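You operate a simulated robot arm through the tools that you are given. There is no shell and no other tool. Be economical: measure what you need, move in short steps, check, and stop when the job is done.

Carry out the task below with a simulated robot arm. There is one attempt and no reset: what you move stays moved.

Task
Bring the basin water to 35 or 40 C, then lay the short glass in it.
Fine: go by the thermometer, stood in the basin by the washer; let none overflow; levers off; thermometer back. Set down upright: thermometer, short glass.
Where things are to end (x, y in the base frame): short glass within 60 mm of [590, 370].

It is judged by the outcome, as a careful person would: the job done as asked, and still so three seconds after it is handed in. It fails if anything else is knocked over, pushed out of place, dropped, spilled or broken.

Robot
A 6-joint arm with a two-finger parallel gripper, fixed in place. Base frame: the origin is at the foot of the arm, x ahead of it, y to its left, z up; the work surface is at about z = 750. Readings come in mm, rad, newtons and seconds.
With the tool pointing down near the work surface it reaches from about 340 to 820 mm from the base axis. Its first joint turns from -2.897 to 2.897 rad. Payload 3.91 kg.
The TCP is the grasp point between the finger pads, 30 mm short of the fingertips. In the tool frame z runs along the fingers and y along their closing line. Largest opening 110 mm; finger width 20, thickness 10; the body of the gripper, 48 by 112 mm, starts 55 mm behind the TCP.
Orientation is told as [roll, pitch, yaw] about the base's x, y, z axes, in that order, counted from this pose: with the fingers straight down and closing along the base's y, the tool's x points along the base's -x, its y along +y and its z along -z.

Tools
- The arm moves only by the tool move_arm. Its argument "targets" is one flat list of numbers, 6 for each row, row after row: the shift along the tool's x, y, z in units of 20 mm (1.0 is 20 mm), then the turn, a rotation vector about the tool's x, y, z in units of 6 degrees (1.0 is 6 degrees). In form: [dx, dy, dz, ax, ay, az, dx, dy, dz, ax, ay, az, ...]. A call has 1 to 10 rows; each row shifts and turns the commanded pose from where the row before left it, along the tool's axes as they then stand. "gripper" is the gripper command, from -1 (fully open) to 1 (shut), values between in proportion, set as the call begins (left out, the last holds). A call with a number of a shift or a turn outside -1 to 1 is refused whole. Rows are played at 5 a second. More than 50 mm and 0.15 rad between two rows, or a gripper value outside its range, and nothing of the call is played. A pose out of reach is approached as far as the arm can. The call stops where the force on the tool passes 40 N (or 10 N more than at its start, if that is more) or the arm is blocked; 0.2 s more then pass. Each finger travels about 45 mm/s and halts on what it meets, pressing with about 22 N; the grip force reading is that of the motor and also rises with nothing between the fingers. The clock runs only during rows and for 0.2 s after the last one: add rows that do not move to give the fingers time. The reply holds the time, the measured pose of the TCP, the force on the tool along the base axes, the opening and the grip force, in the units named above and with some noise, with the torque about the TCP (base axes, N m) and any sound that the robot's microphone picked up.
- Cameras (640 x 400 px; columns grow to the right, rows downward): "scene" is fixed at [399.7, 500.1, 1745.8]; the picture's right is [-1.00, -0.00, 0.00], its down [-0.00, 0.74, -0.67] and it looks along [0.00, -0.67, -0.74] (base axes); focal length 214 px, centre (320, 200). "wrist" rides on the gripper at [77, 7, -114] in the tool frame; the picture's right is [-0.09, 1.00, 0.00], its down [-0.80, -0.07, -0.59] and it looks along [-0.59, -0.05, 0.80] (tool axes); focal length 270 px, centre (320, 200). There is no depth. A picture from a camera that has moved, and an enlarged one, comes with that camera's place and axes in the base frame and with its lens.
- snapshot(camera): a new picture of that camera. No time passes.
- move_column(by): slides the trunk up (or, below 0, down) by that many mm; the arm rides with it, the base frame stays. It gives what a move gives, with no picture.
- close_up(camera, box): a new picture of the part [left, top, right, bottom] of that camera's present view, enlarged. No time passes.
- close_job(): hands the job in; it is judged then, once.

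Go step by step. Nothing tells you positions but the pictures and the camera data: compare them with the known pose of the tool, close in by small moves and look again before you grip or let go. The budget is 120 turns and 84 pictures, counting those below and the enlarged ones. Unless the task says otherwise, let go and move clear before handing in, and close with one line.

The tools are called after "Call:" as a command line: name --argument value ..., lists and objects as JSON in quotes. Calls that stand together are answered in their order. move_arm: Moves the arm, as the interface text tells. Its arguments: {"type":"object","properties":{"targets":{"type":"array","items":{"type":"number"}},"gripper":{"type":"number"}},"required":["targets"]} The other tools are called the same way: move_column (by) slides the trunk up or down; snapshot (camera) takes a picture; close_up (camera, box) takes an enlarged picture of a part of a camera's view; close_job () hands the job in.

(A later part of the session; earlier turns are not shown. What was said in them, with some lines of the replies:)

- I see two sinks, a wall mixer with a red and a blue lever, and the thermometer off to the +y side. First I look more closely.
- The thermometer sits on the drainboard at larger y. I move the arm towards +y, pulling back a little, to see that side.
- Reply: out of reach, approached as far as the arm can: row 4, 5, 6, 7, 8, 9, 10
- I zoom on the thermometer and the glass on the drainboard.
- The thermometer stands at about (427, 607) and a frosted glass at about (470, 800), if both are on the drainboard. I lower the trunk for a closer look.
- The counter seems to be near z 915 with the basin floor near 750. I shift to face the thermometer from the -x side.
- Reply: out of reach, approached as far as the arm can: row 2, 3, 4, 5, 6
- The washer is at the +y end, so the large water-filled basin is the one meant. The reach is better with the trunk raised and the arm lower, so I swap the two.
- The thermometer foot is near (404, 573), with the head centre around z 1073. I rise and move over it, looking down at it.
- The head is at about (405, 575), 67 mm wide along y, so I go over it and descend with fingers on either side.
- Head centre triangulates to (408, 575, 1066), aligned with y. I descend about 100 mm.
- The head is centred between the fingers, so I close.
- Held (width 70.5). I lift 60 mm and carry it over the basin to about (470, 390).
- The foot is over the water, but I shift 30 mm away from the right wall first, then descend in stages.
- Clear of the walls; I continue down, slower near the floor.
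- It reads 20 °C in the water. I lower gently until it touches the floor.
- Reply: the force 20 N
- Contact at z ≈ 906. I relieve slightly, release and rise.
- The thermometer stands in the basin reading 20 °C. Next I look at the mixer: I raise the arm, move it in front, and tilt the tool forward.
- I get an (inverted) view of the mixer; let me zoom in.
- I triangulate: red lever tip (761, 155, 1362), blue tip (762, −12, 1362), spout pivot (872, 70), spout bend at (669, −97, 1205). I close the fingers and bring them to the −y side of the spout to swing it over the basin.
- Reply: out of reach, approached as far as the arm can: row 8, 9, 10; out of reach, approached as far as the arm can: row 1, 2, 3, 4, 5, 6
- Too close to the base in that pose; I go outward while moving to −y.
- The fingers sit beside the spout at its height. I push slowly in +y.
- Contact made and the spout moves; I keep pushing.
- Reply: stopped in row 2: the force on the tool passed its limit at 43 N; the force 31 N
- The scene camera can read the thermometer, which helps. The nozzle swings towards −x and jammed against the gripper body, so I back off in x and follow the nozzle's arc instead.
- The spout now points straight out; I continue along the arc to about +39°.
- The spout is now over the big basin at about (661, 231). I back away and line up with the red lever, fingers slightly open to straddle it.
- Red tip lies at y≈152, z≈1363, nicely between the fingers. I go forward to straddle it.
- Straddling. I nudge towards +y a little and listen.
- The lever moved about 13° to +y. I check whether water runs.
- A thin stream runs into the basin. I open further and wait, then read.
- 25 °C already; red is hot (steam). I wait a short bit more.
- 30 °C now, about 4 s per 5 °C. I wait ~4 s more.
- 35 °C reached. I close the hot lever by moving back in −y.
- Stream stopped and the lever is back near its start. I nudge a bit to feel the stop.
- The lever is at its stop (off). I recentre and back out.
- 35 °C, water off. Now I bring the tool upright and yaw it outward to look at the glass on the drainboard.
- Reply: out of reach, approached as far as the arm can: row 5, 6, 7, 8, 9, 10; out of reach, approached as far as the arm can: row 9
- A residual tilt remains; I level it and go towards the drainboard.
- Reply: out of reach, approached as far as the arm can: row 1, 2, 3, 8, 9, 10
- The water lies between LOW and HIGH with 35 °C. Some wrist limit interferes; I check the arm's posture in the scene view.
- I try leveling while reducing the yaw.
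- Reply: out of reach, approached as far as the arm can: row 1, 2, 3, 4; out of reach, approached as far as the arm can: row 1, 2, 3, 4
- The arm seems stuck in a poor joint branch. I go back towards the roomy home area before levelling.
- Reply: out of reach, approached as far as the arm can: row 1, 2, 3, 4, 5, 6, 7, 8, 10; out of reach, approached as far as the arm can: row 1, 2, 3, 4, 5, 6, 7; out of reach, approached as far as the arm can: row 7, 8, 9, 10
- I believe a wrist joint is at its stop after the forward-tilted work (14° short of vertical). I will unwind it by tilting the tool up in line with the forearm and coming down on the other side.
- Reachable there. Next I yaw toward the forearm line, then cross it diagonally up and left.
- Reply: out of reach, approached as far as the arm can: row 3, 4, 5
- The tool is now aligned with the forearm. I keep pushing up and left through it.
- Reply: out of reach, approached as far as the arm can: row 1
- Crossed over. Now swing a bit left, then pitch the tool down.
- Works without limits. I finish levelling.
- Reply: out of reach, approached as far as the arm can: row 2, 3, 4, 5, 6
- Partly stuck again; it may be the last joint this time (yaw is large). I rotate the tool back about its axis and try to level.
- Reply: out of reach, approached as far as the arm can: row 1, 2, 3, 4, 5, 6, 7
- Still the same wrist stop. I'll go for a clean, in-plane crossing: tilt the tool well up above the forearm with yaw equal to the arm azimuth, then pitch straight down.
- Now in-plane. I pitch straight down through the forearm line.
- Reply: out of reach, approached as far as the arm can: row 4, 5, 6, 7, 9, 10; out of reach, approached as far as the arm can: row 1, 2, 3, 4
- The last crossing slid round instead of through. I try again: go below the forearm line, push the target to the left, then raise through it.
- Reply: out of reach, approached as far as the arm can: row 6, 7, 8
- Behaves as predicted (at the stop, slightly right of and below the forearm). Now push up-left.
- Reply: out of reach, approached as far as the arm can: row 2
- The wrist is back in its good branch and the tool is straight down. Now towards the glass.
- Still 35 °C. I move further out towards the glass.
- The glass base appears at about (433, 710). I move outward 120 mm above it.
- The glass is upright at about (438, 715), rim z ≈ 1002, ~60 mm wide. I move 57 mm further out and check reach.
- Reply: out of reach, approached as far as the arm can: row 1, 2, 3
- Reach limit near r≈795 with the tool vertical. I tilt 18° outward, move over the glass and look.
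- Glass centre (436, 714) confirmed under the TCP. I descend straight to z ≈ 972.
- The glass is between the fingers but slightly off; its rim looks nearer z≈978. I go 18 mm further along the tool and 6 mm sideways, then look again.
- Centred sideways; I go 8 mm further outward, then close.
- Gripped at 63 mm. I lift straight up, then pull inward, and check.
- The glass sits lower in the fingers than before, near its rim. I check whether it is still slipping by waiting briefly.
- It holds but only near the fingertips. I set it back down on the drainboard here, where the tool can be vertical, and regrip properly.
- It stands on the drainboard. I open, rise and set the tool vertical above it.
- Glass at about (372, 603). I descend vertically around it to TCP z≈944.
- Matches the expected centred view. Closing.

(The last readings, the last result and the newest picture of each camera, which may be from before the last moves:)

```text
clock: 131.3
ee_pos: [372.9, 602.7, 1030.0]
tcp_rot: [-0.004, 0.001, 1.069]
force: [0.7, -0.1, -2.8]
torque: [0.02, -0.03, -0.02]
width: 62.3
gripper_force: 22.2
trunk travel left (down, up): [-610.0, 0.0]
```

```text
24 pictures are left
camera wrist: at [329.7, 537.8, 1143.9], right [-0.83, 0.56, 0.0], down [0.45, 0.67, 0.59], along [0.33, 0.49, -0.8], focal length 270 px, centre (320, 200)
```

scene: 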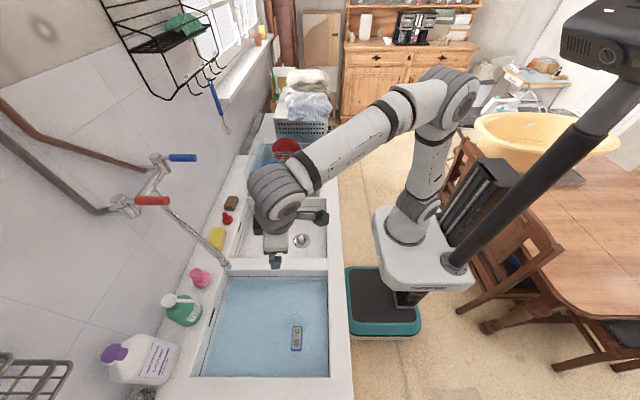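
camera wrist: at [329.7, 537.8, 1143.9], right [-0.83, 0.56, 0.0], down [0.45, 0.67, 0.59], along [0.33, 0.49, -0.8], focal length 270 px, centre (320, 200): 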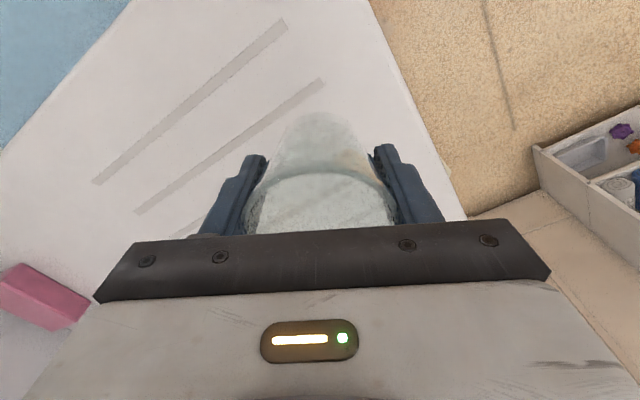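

Held well this time. I carry it over the basin towards (602, 358), keeping the yaw so the camera side stays away from the thermometer.

Call:
move_arm --targets '[0.326, -0.9, 0, 0, 0, 0, 0.326, -0.996, 0, 0, 0, 0, 0.326, -0.996, 0, 0, 0, 0, 0.326, -0.996, 0, 0, 0, 0, 0.326, -0.996, 0, 0, 0, 0, 0.326, -0.996, 0, 0, 0, 0, 0.326, -0.996, 0, 0, 0, 0, 0.326, -0.996, 0, 0, 0, 0, 0.326, -0.996, 0, 0, 0, 0, 0.326, -0.996, 0, 0, 0, 0]'

Call:
move_arm --targets '[0.326, -0.996, 0, 0, 0, 0, 0.326, -0.996, 0, 0, 0, 0, 0.326, -0.996, 0, 0, 0, 0, 0.326, -0.996, 0, 0, 0, 0, 0.326, -0.996, 0, 0, 0, 0, 0.326, -0.996, 0, 0, 0, 0]'

Call:
close_up --camera "scene" --box '[120, 160, 340, 380]'

Call:
snapshot --camera "wrist"

```text
clock: 133.6
ee_pos: [517.5, 452.1, 1030.6]
tcp_rot: [-0.001, 0.001, 1.065]
force: [-0.1, 0.8, -1.8]
torque: [-0.01, 0.02, -0.03]
width: 62.6
gripper_force: 22.0
trunk travel left (down, up): [-610.0, 0.0]
```

```text
clock: 134.9
ee_pos: [601.4, 359.0, 1030.1]
tcp_rot: [-0.002, 0.003, 1.068]
force: [0.7, -0.3, -2.2]
torque: [0.0, 0.02, -0.01]
width: 62.2
gripper_force: 22.0
trunk travel left (down, up): [-610.0, 0.0]
```

```text
1.82 times, centred on (230, 270) of scene
camera zoom: at [399.7, 500.1, 1745.8], right [-1.0, 0.0, 0.0], down [0.0, 0.74, -0.67], along [0.0, -0.67, -0.74], focal length 390 px, centre (484, 73)
```

zoom: 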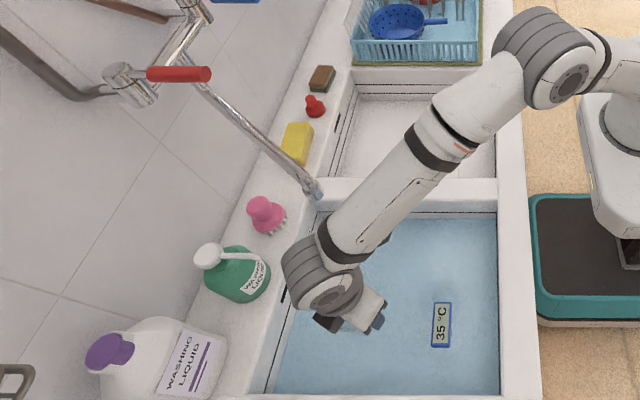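

```text
22 pictures are left
camera wrist: at [558.6, 292.9, 1144.8], right [-0.83, 0.56, 0.0], down [0.45, 0.67, 0.59], along [0.33, 0.49, -0.8], focal length 270 px, centre (320, 200)
```

wrist: 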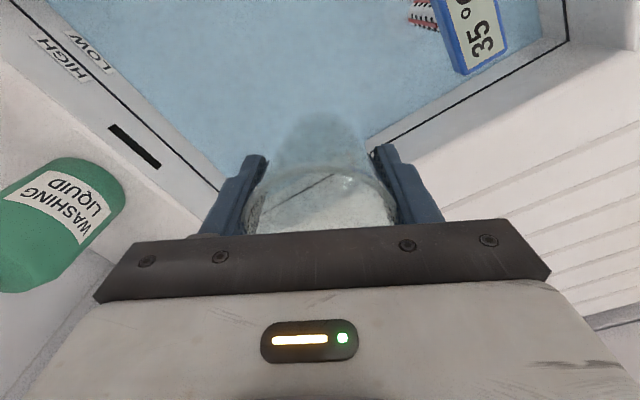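

Clear all round. I descend in stages.

Call:
move_arm --targets '[0, 0, 1, 0, 0, 0, 0, 0, 1, 0, 0, 0, 0, 0, 1, 0, 0, 0, 0, 0, 1, 0, 0, 0, 0, 0, 1, 0, 0, 0, 0, 0, 1, 0, 0, 0, 0, 0, 1, 0, 0, 0]'

Call:
close_up --camera "scene" --box '[120, 160, 340, 380]'

```text
clock: 136.6
ee_pos: [602.2, 362.3, 887.4]
tcp_rot: [-0.004, 0.0, 1.067]
force: [0.7, 0.1, -1.5]
torque: [0.0, -0.02, 0.01]
width: 62.4
gripper_force: 21.6
trunk travel left (down, up): [-610.0, 0.0]
```

```text
1.82 times, centred on (230, 270) of scene
camera zoom: at [399.7, 500.1, 1745.8], right [-1.0, 0.0, 0.0], down [0.0, 0.74, -0.67], along [0.0, -0.67, -0.74], focal length 390 px, centre (484, 73)
```

zoom: 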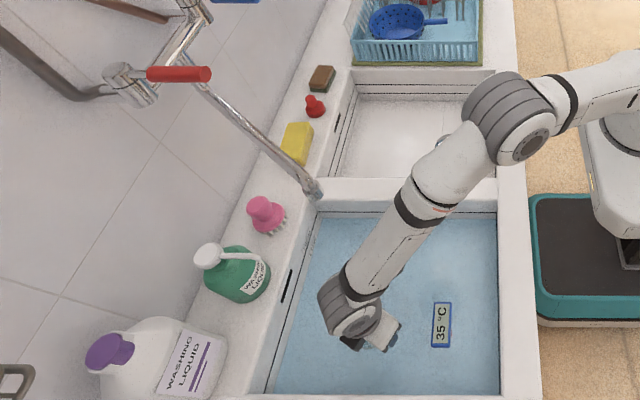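

Call:
move_arm --targets '[0, 0, 0.8, 0, 0, 0, 0, 0, 0.8, 0, 0, 0, 0, 0, 0.8, 0, 0, 0, 0, 0, 0.8, 0, 0, 0, 0, 0, 0.5, 0, 0, 0, 0, 0, 0.3, 0, 0, 0]'

Call:
snapshot --camera "wrist"

```text
clock: 137.9
ee_pos: [602.2, 359.7, 809.2]
tcp_rot: [-0.004, -0.001, 1.068]
force: [-0.2, 0.4, -1.8]
torque: [0.0, 0.01, -0.01]
width: 62.3
gripper_force: 21.8
trunk travel left (down, up): [-610.0, 0.0]
```

```text
20 pictures are left
camera wrist: at [558.4, 295.0, 922.2], right [-0.83, 0.56, 0.0], down [0.45, 0.67, 0.59], along [0.33, 0.49, -0.8], focal length 270 px, centre (320, 200)
```

wrist: 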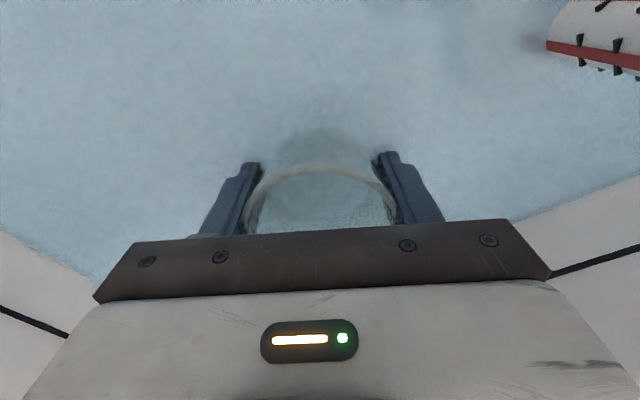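

Going down in small steps until it touches.

Call:
move_arm --targets '[0, 0, 0.3, 0, 0, 0, 0, 0, 0.3, 0, 0, 0, 0, 0, 0.2, 0, 0, 0, 0, 0, 0.2, 0, 0, 0, 0, 0, 0.15, 0, 0, 0, 0, 0, 0.15, 0, 0, 0]'

```text
clock: 139.3
ee_pos: [601.2, 360.4, 784.7]
tcp_rot: [-0.003, -0.001, 1.068]
force: [2.9, 3.2, 13.2]
torque: [-0.06, 0.06, -0.01]
width: 62.6
gripper_force: 21.6
trunk travel left (down, up): [-610.0, 0.0]
```

It rests on the floor. I release and rise straight up.

Call:
move_arm --targets '[0, 0, -0.06, 0, 0, 0]'

Call:
move_arm --targets '[0, 0, 0, 0, 0, 0, 0, 0, 0, 0, 0, 0, 0, 0, 0, 0, 0, 0, 0, 0, 0, 0, 0, 0]' --gripper -1

Call:
move_arm --targets '[0, 0, -0.5, 0, 0, 0, 0, 0, -0.8, 0, 0, 0, 0, 0, -1, 0, 0, 0, 0, 0, -1, 0, 0, 0, 0, 0, -1, 0, 0, 0, 0, 0, -1, 0, 0, 0, 0, 0, -1, 0, 0, 0, 0, 0, -1, 0, 0, 0, 0, 0, -1, 0, 0, 0, 0, 0, -1, 0, 0, 0]'

Call:
snapshot --camera "wrist"

```text
clock: 139.8
ee_pos: [601.2, 359.4, 785.4]
tcp_rot: [-0.001, 0.002, 1.069]
force: [-0.1, 3.6, 6.6]
torque: [0.23, -0.23, 0.05]
width: 62.2
gripper_force: 21.8
trunk travel left (down, up): [-610.0, 0.0]
```

```text
clock: 140.8
ee_pos: [602.1, 360.9, 785.5]
tcp_rot: [-0.003, 0.0, 1.067]
force: [-0.3, 0.8, 0.5]
torque: [-0.02, -0.02, 0.07]
width: 109.9
gripper_force: 0.1
trunk travel left (down, up): [-610.0, 0.0]
```

```text
clock: 142.9
ee_pos: [602.0, 361.4, 970.8]
tcp_rot: [0.0, 0.002, 1.068]
force: [-0.1, 0.4, 0.7]
torque: [-0.05, 0.01, 0.03]
width: 110.2
gripper_force: 0.0
trunk travel left (down, up): [-610.0, 0.0]
```

```text
19 pictures are left
camera wrist: at [557.6, 296.1, 1084.5], right [-0.83, 0.56, 0.0], down [0.45, 0.67, 0.59], along [0.33, 0.49, -0.8], focal length 270 px, centre (320, 200)
```

wrist: 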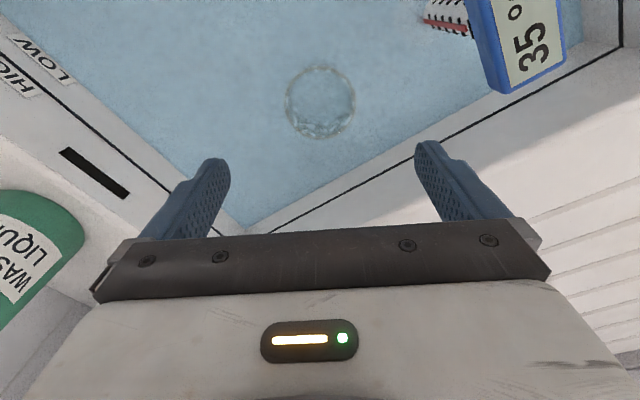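

The glass stands upright at about (602, 361). Now I fetch the thermometer: rise, go over it, and turn the tool back to yaw 0.

Call:
move_arm --targets '[0, 0, -1, 0, 0, 0, 0, 0, -1, 0, 0, 0, 0, 0, -1, 0, 0, 0, 0.53, 0.945, 0, 0, 0, 0, 0.53, 0.945, 0, 0, 0, 0, 0.53, 0.945, 0, 0, 0, 0, 0.53, 0.945, 0, 0, 0, 0, 0.53, 0.945, 0, 0, 0, 0, 0.53, 0.945, 0, 0, 0, 0]'

Call:
move_arm --targets '[0, 0, 0, 0, 0, 1, 0, 0, 0, 0, 0, 1, 0, 0, 0, 0, 0, 1, 0, 0, 0, 0, 0, 1, 0, 0, 0, 0, 0, 1, 0, 0, 0, 0, 0, 1, 0, 0, 0, 0, 0, 1, 0, 0, 0, 0, 0, 1, 0, 0, 0, 0, 0, 1, 0, 0, 0, 0, 0, 1]'

Call:
snapshot --camera "wrist"

```text
clock: 144.9
ee_pos: [472.8, 357.5, 1030.9]
tcp_rot: [-0.004, 0.0, 1.067]
force: [-0.7, 0.0, -0.1]
torque: [0.03, 0.01, 0.0]
width: 110.0
gripper_force: 0.0
trunk travel left (down, up): [-610.0, 0.0]
```

```text
clock: 147.2
ee_pos: [471.4, 359.4, 1029.1]
tcp_rot: [-0.001, -0.002, 0.018]
force: [0.0, -0.1, -1.2]
torque: [0.03, -0.01, 0.02]
width: 110.0
gripper_force: 0.0
trunk travel left (down, up): [-610.0, 0.0]
```

```text
18 pictures are left
camera wrist: at [393.9, 364.0, 1144.3], right [0.07, 1.0, 0.0], down [0.8, -0.06, 0.6], along [0.59, -0.04, -0.8], focal length 270 px, centre (320, 200)
```

wrist: 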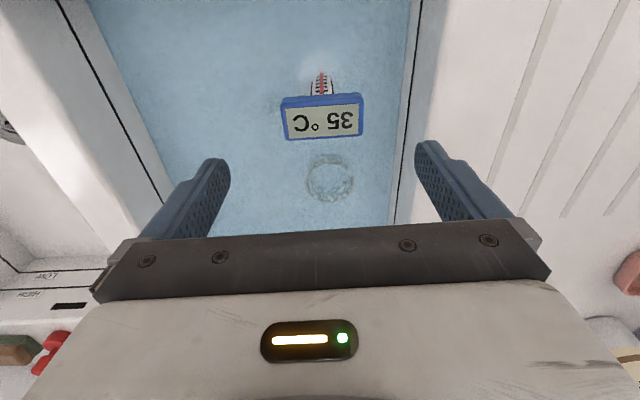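

Final reading 35 °C. I descend onto the thermometer head as before (TCP z ≈ 906) and grip.

Call:
move_arm --targets '[0, 0, 1, 0, 0, 0.17, 0, 0, 1, 0, 0, 0, 0, 0, 1, 0, 0, 0, 0, 0, 1, 0, 0, 0, 0, 0, 1, 0, 0, 0, 0, 0, 1, 0, 0, 0, 0, 0, 0.15, 0, 0, 0]'

Call:
snapshot --camera "wrist"

```text
clock: 148.8
ee_pos: [470.0, 359.4, 906.7]
tcp_rot: [-0.001, -0.002, 0.002]
force: [0.4, 0.8, 0.3]
torque: [0.0, -0.01, -0.01]
width: 110.0
gripper_force: 0.0
trunk travel left (down, up): [-610.0, 0.0]
```

```text
17 pictures are left
camera wrist: at [392.9, 364.8, 1021.0], right [0.09, 1.0, 0.0], down [0.8, -0.07, 0.6], along [0.59, -0.05, -0.8], focal length 270 px, centre (320, 200)
```

wrist: 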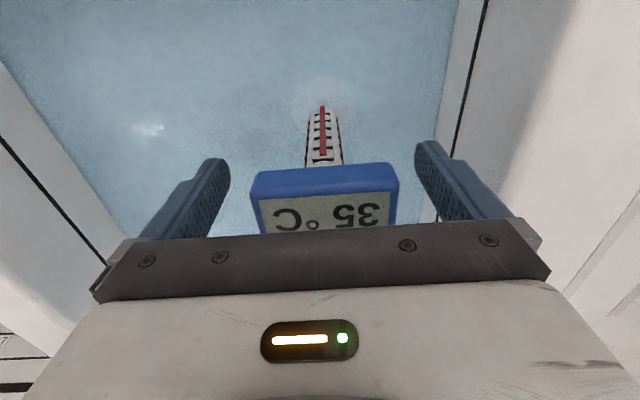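

The head sits ~12 mm higher relative to the gripper than before, so I raise 12 mm to grip the same spot and close.

Call:
move_arm --targets '[-0.05, 0, -0.6, 0, 0, 0]'

Call:
move_arm --targets '[0, 0, 0, 0, 0, 0, 0, 0, 0, 0, 0, 0, 0, 0, 0, 0, 0, 0, 0, 0, 0, 0, 0, 0, 0, 0, 0, 0, 0, 0]' --gripper 1

Call:
move_arm --targets '[0, 0, -0.5, 0, 0, 0, 0, 0, -0.8, 0, 0, 0, 0, 0, -1, 0, 0, 0, 0, 0, -1, 0, 0, 0, 0, 0, -1, 0, 0, 0, 0, 0, -1, 0, 0, 0, 0, 0, -1, 0, 0, 0, 0, 0, -1, 0, 0, 0, 0, 0, -1, 0, 0, 0, 0, 0, -1, 0, 0, 0]'

Call:
move_arm --targets '[0, 0, -1, 0, 0, 0, 0, 0, -0.3, 0, 0, 0]'

Call:
snapshot --camera "wrist"

```text
clock: 149.2
ee_pos: [472.2, 359.9, 920.3]
tcp_rot: [-0.002, -0.002, 0.002]
force: [-0.5, -0.5, -0.2]
torque: [0.0, 0.02, -0.01]
width: 109.8
gripper_force: 0.0
trunk travel left (down, up): [-610.0, 0.0]
```

```text
clock: 150.3
ee_pos: [472.0, 360.4, 919.4]
tcp_rot: [-0.001, -0.002, 0.003]
force: [1.0, 0.9, 0.5]
torque: [0.05, -0.05, -0.01]
width: 70.1
gripper_force: 21.5
trunk travel left (down, up): [-610.0, 0.0]
```

```text
clock: 152.6
ee_pos: [473.8, 357.6, 1106.2]
tcp_rot: [-0.003, -0.002, 0.0]
force: [0.0, -0.1, -1.8]
torque: [0.01, 0.02, 0.0]
width: 69.9
gripper_force: 21.9
trunk travel left (down, up): [-610.0, 0.0]
```

```text
clock: 153.2
ee_pos: [470.5, 359.5, 1132.1]
tcp_rot: [-0.002, -0.003, 0.001]
force: [1.0, 0.0, -3.2]
torque: [-0.02, -0.01, -0.03]
width: 69.9
gripper_force: 22.1
trunk travel left (down, up): [-610.0, 0.0]
```

```text
16 pictures are left
camera wrist: at [394.4, 364.9, 1245.5], right [0.09, 1.0, 0.0], down [0.8, -0.07, 0.6], along [0.59, -0.05, -0.8], focal length 270 px, centre (320, 200)
```

wrist: 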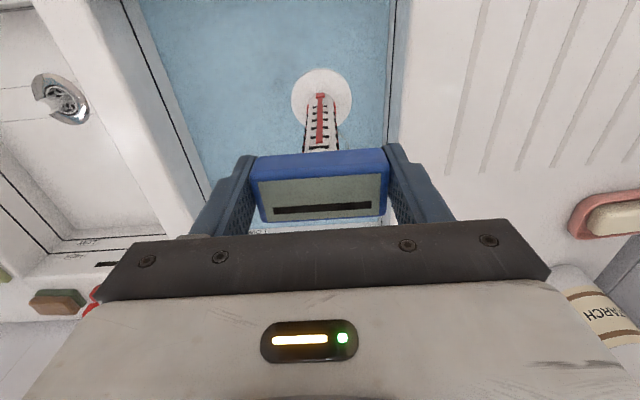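

Held as at first. I carry it back to its original spot (408, 577).

Call:
move_arm --targets '[0.284, 0.99, 0, 0, 0, 0, 0.284, 0.99, 0, 0, 0, 0, 0.284, 0.99, 0, 0, 0, 0, 0.284, 0.99, 0, 0, 0, 0, 0.284, 0.99, 0, 0, 0, 0, 0.284, 0.99, 0, 0, 0, 0, 0.284, 0.99, 0, 0, 0, 0, 0.284, 0.99, 0, 0, 0, 0, 0.284, 0.99, 0, 0, 0, 0, 0.284, 0.99, 0, 0, 0, 0]'

Call:
move_arm --targets '[0.284, 0.97, 0, 0, 0, 0, 0, 0, 0.8, 0, 0, 0, 0, 0, 0.8, 0, 0, 0, 0, 0, 0.6, 0, 0, 0, 0, 0, 0.4, 0, 0, 0]'

Call:
snapshot --camera "wrist"

```text
clock: 155.3
ee_pos: [414.6, 555.9, 1132.2]
tcp_rot: [-0.003, -0.002, 0.001]
force: [-0.2, -0.5, -2.5]
torque: [0.02, 0.0, 0.02]
width: 69.8
gripper_force: 22.6
trunk travel left (down, up): [-610.0, 0.0]
```

```text
clock: 156.6
ee_pos: [408.1, 578.1, 1079.7]
tcp_rot: [-0.002, -0.001, 0.001]
force: [0.1, 0.1, -1.7]
torque: [-0.04, 0.03, -0.01]
width: 69.8
gripper_force: 22.1
trunk travel left (down, up): [-610.0, 0.0]
```

```text
15 pictures are left
camera wrist: at [331.4, 582.7, 1194.3], right [0.09, 1.0, 0.0], down [0.8, -0.07, 0.6], along [0.59, -0.05, -0.8], focal length 270 px, centre (320, 200)
```

wrist: 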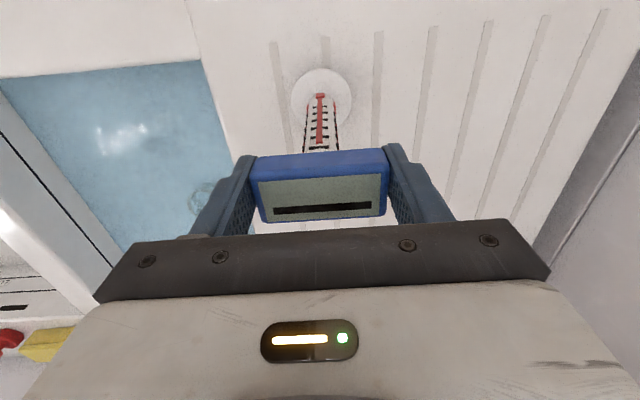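

Call:
move_arm --targets '[0, 0, 0.15, 0, 0, 0, 0, 0, 0.15, 0, 0, 0, 0, 0, 0.12, 0, 0, 0, 0, 0, 0.1, 0, 0, 0]'

```text
clock: 157.6
ee_pos: [407.6, 577.6, 1070.8]
tcp_rot: [-0.003, -0.003, 0.001]
force: [-1.0, -0.6, 3.5]
torque: [-0.27, 0.11, -0.04]
width: 69.8
gripper_force: 21.8
trunk travel left (down, up): [-610.0, 0.0]
```

The foot touches (force up 3.5 N) at the original height. I release and rise.

Call:
move_arm --targets '[0, 0, 0, 0, 0, 0, 0, 0, 0, 0, 0, 0, 0, 0, 0, 0, 0, 0, 0, 0, 0, 0, 0, 0]' --gripper -1

Call:
move_arm --targets '[0, 0, -0.5, 0, 0, 0, 0, 0, -0.8, 0, 0, 0, 0, 0, -1, 0, 0, 0, 0, 0, -1, 0, 0, 0, 0, 0, -1, 0, 0, 0, 0, 0, -1, 0, 0, 0]'

Call:
move_arm --targets '[1, -1, 0, 0, 0, 0, 1, -1, 0, 0, 0, 0, 0.5, -1, 0, 0, 0, 0, 0, -1, 0, 0, 0, 0, 0, -1, 0, 0, 0, 0]'

Call:
snapshot --camera "wrist"

Call:
close_up --camera "scene" --box '[80, 120, 360, 400]'

```text
clock: 158.6
ee_pos: [408.6, 576.6, 1068.9]
tcp_rot: [-0.001, -0.002, 0.004]
force: [0.2, -0.4, 0.3]
torque: [0.0, -0.02, -0.02]
width: 109.9
gripper_force: 0.0
trunk travel left (down, up): [-610.0, 0.0]
```

```text
clock: 159.9
ee_pos: [408.3, 576.1, 1174.8]
tcp_rot: [-0.002, -0.002, 0.001]
force: [0.0, 0.2, -1.1]
torque: [-0.03, 0.0, 0.0]
width: 110.0
gripper_force: 0.1
trunk travel left (down, up): [-610.0, 0.0]
```

```text
clock: 161.2
ee_pos: [358.1, 476.5, 1176.8]
tcp_rot: [-0.003, -0.002, 0.003]
force: [1.0, 0.0, 0.3]
torque: [-0.01, -0.01, 0.0]
width: 110.3
gripper_force: 0.0
trunk travel left (down, up): [-610.0, 0.0]
```

```text
14 pictures are left
camera wrist: at [279.6, 482.5, 1290.3], right [0.09, 1.0, 0.0], down [0.8, -0.07, 0.6], along [0.59, -0.05, -0.8], focal length 270 px, centre (320, 200)
```

wrist: 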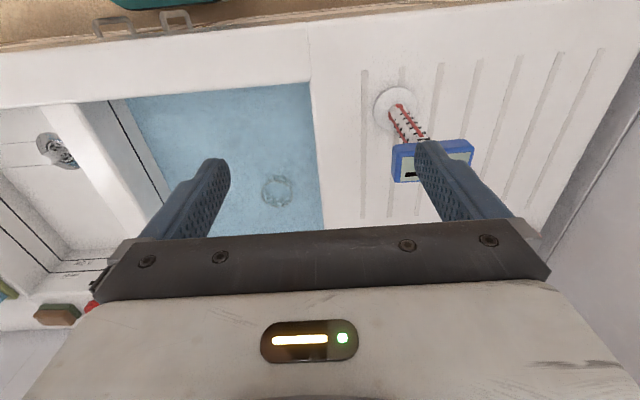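

```text
1.43 times, centred on (220, 260) of scene
camera zoom: at [399.7, 500.1, 1745.8], right [-1.0, 0.0, 0.0], down [0.0, 0.74, -0.67], along [0.0, -0.67, -0.74], focal length 306 px, centre (463, 114)
```

zoom: 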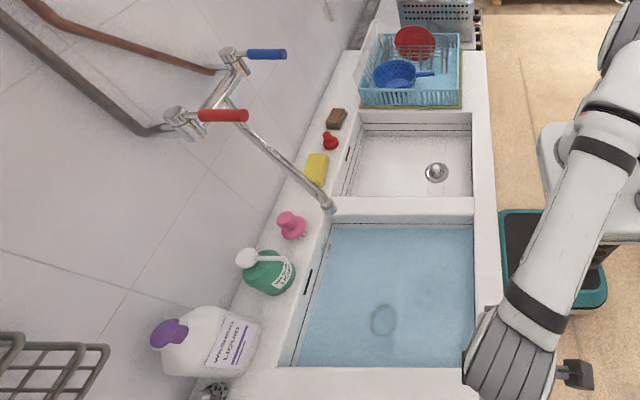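

The basin water reads 35 °C, the short glass stands upright in it at about (602, 361), the thermometer is back upright in its place, and nothing is running. The arm is clear, so I hand in.

Call:
close_job

```text
The job is handed in.
```

The job is handed in. The basin reached 35 °C by the thermometer with no overflow. The short glass stands upright in it at about (602, 361), roughly 15 mm from the target. The thermometer is back upright in its original spot and both levers are off. I swung the mixer spout over the large basin to fill it and left it there.
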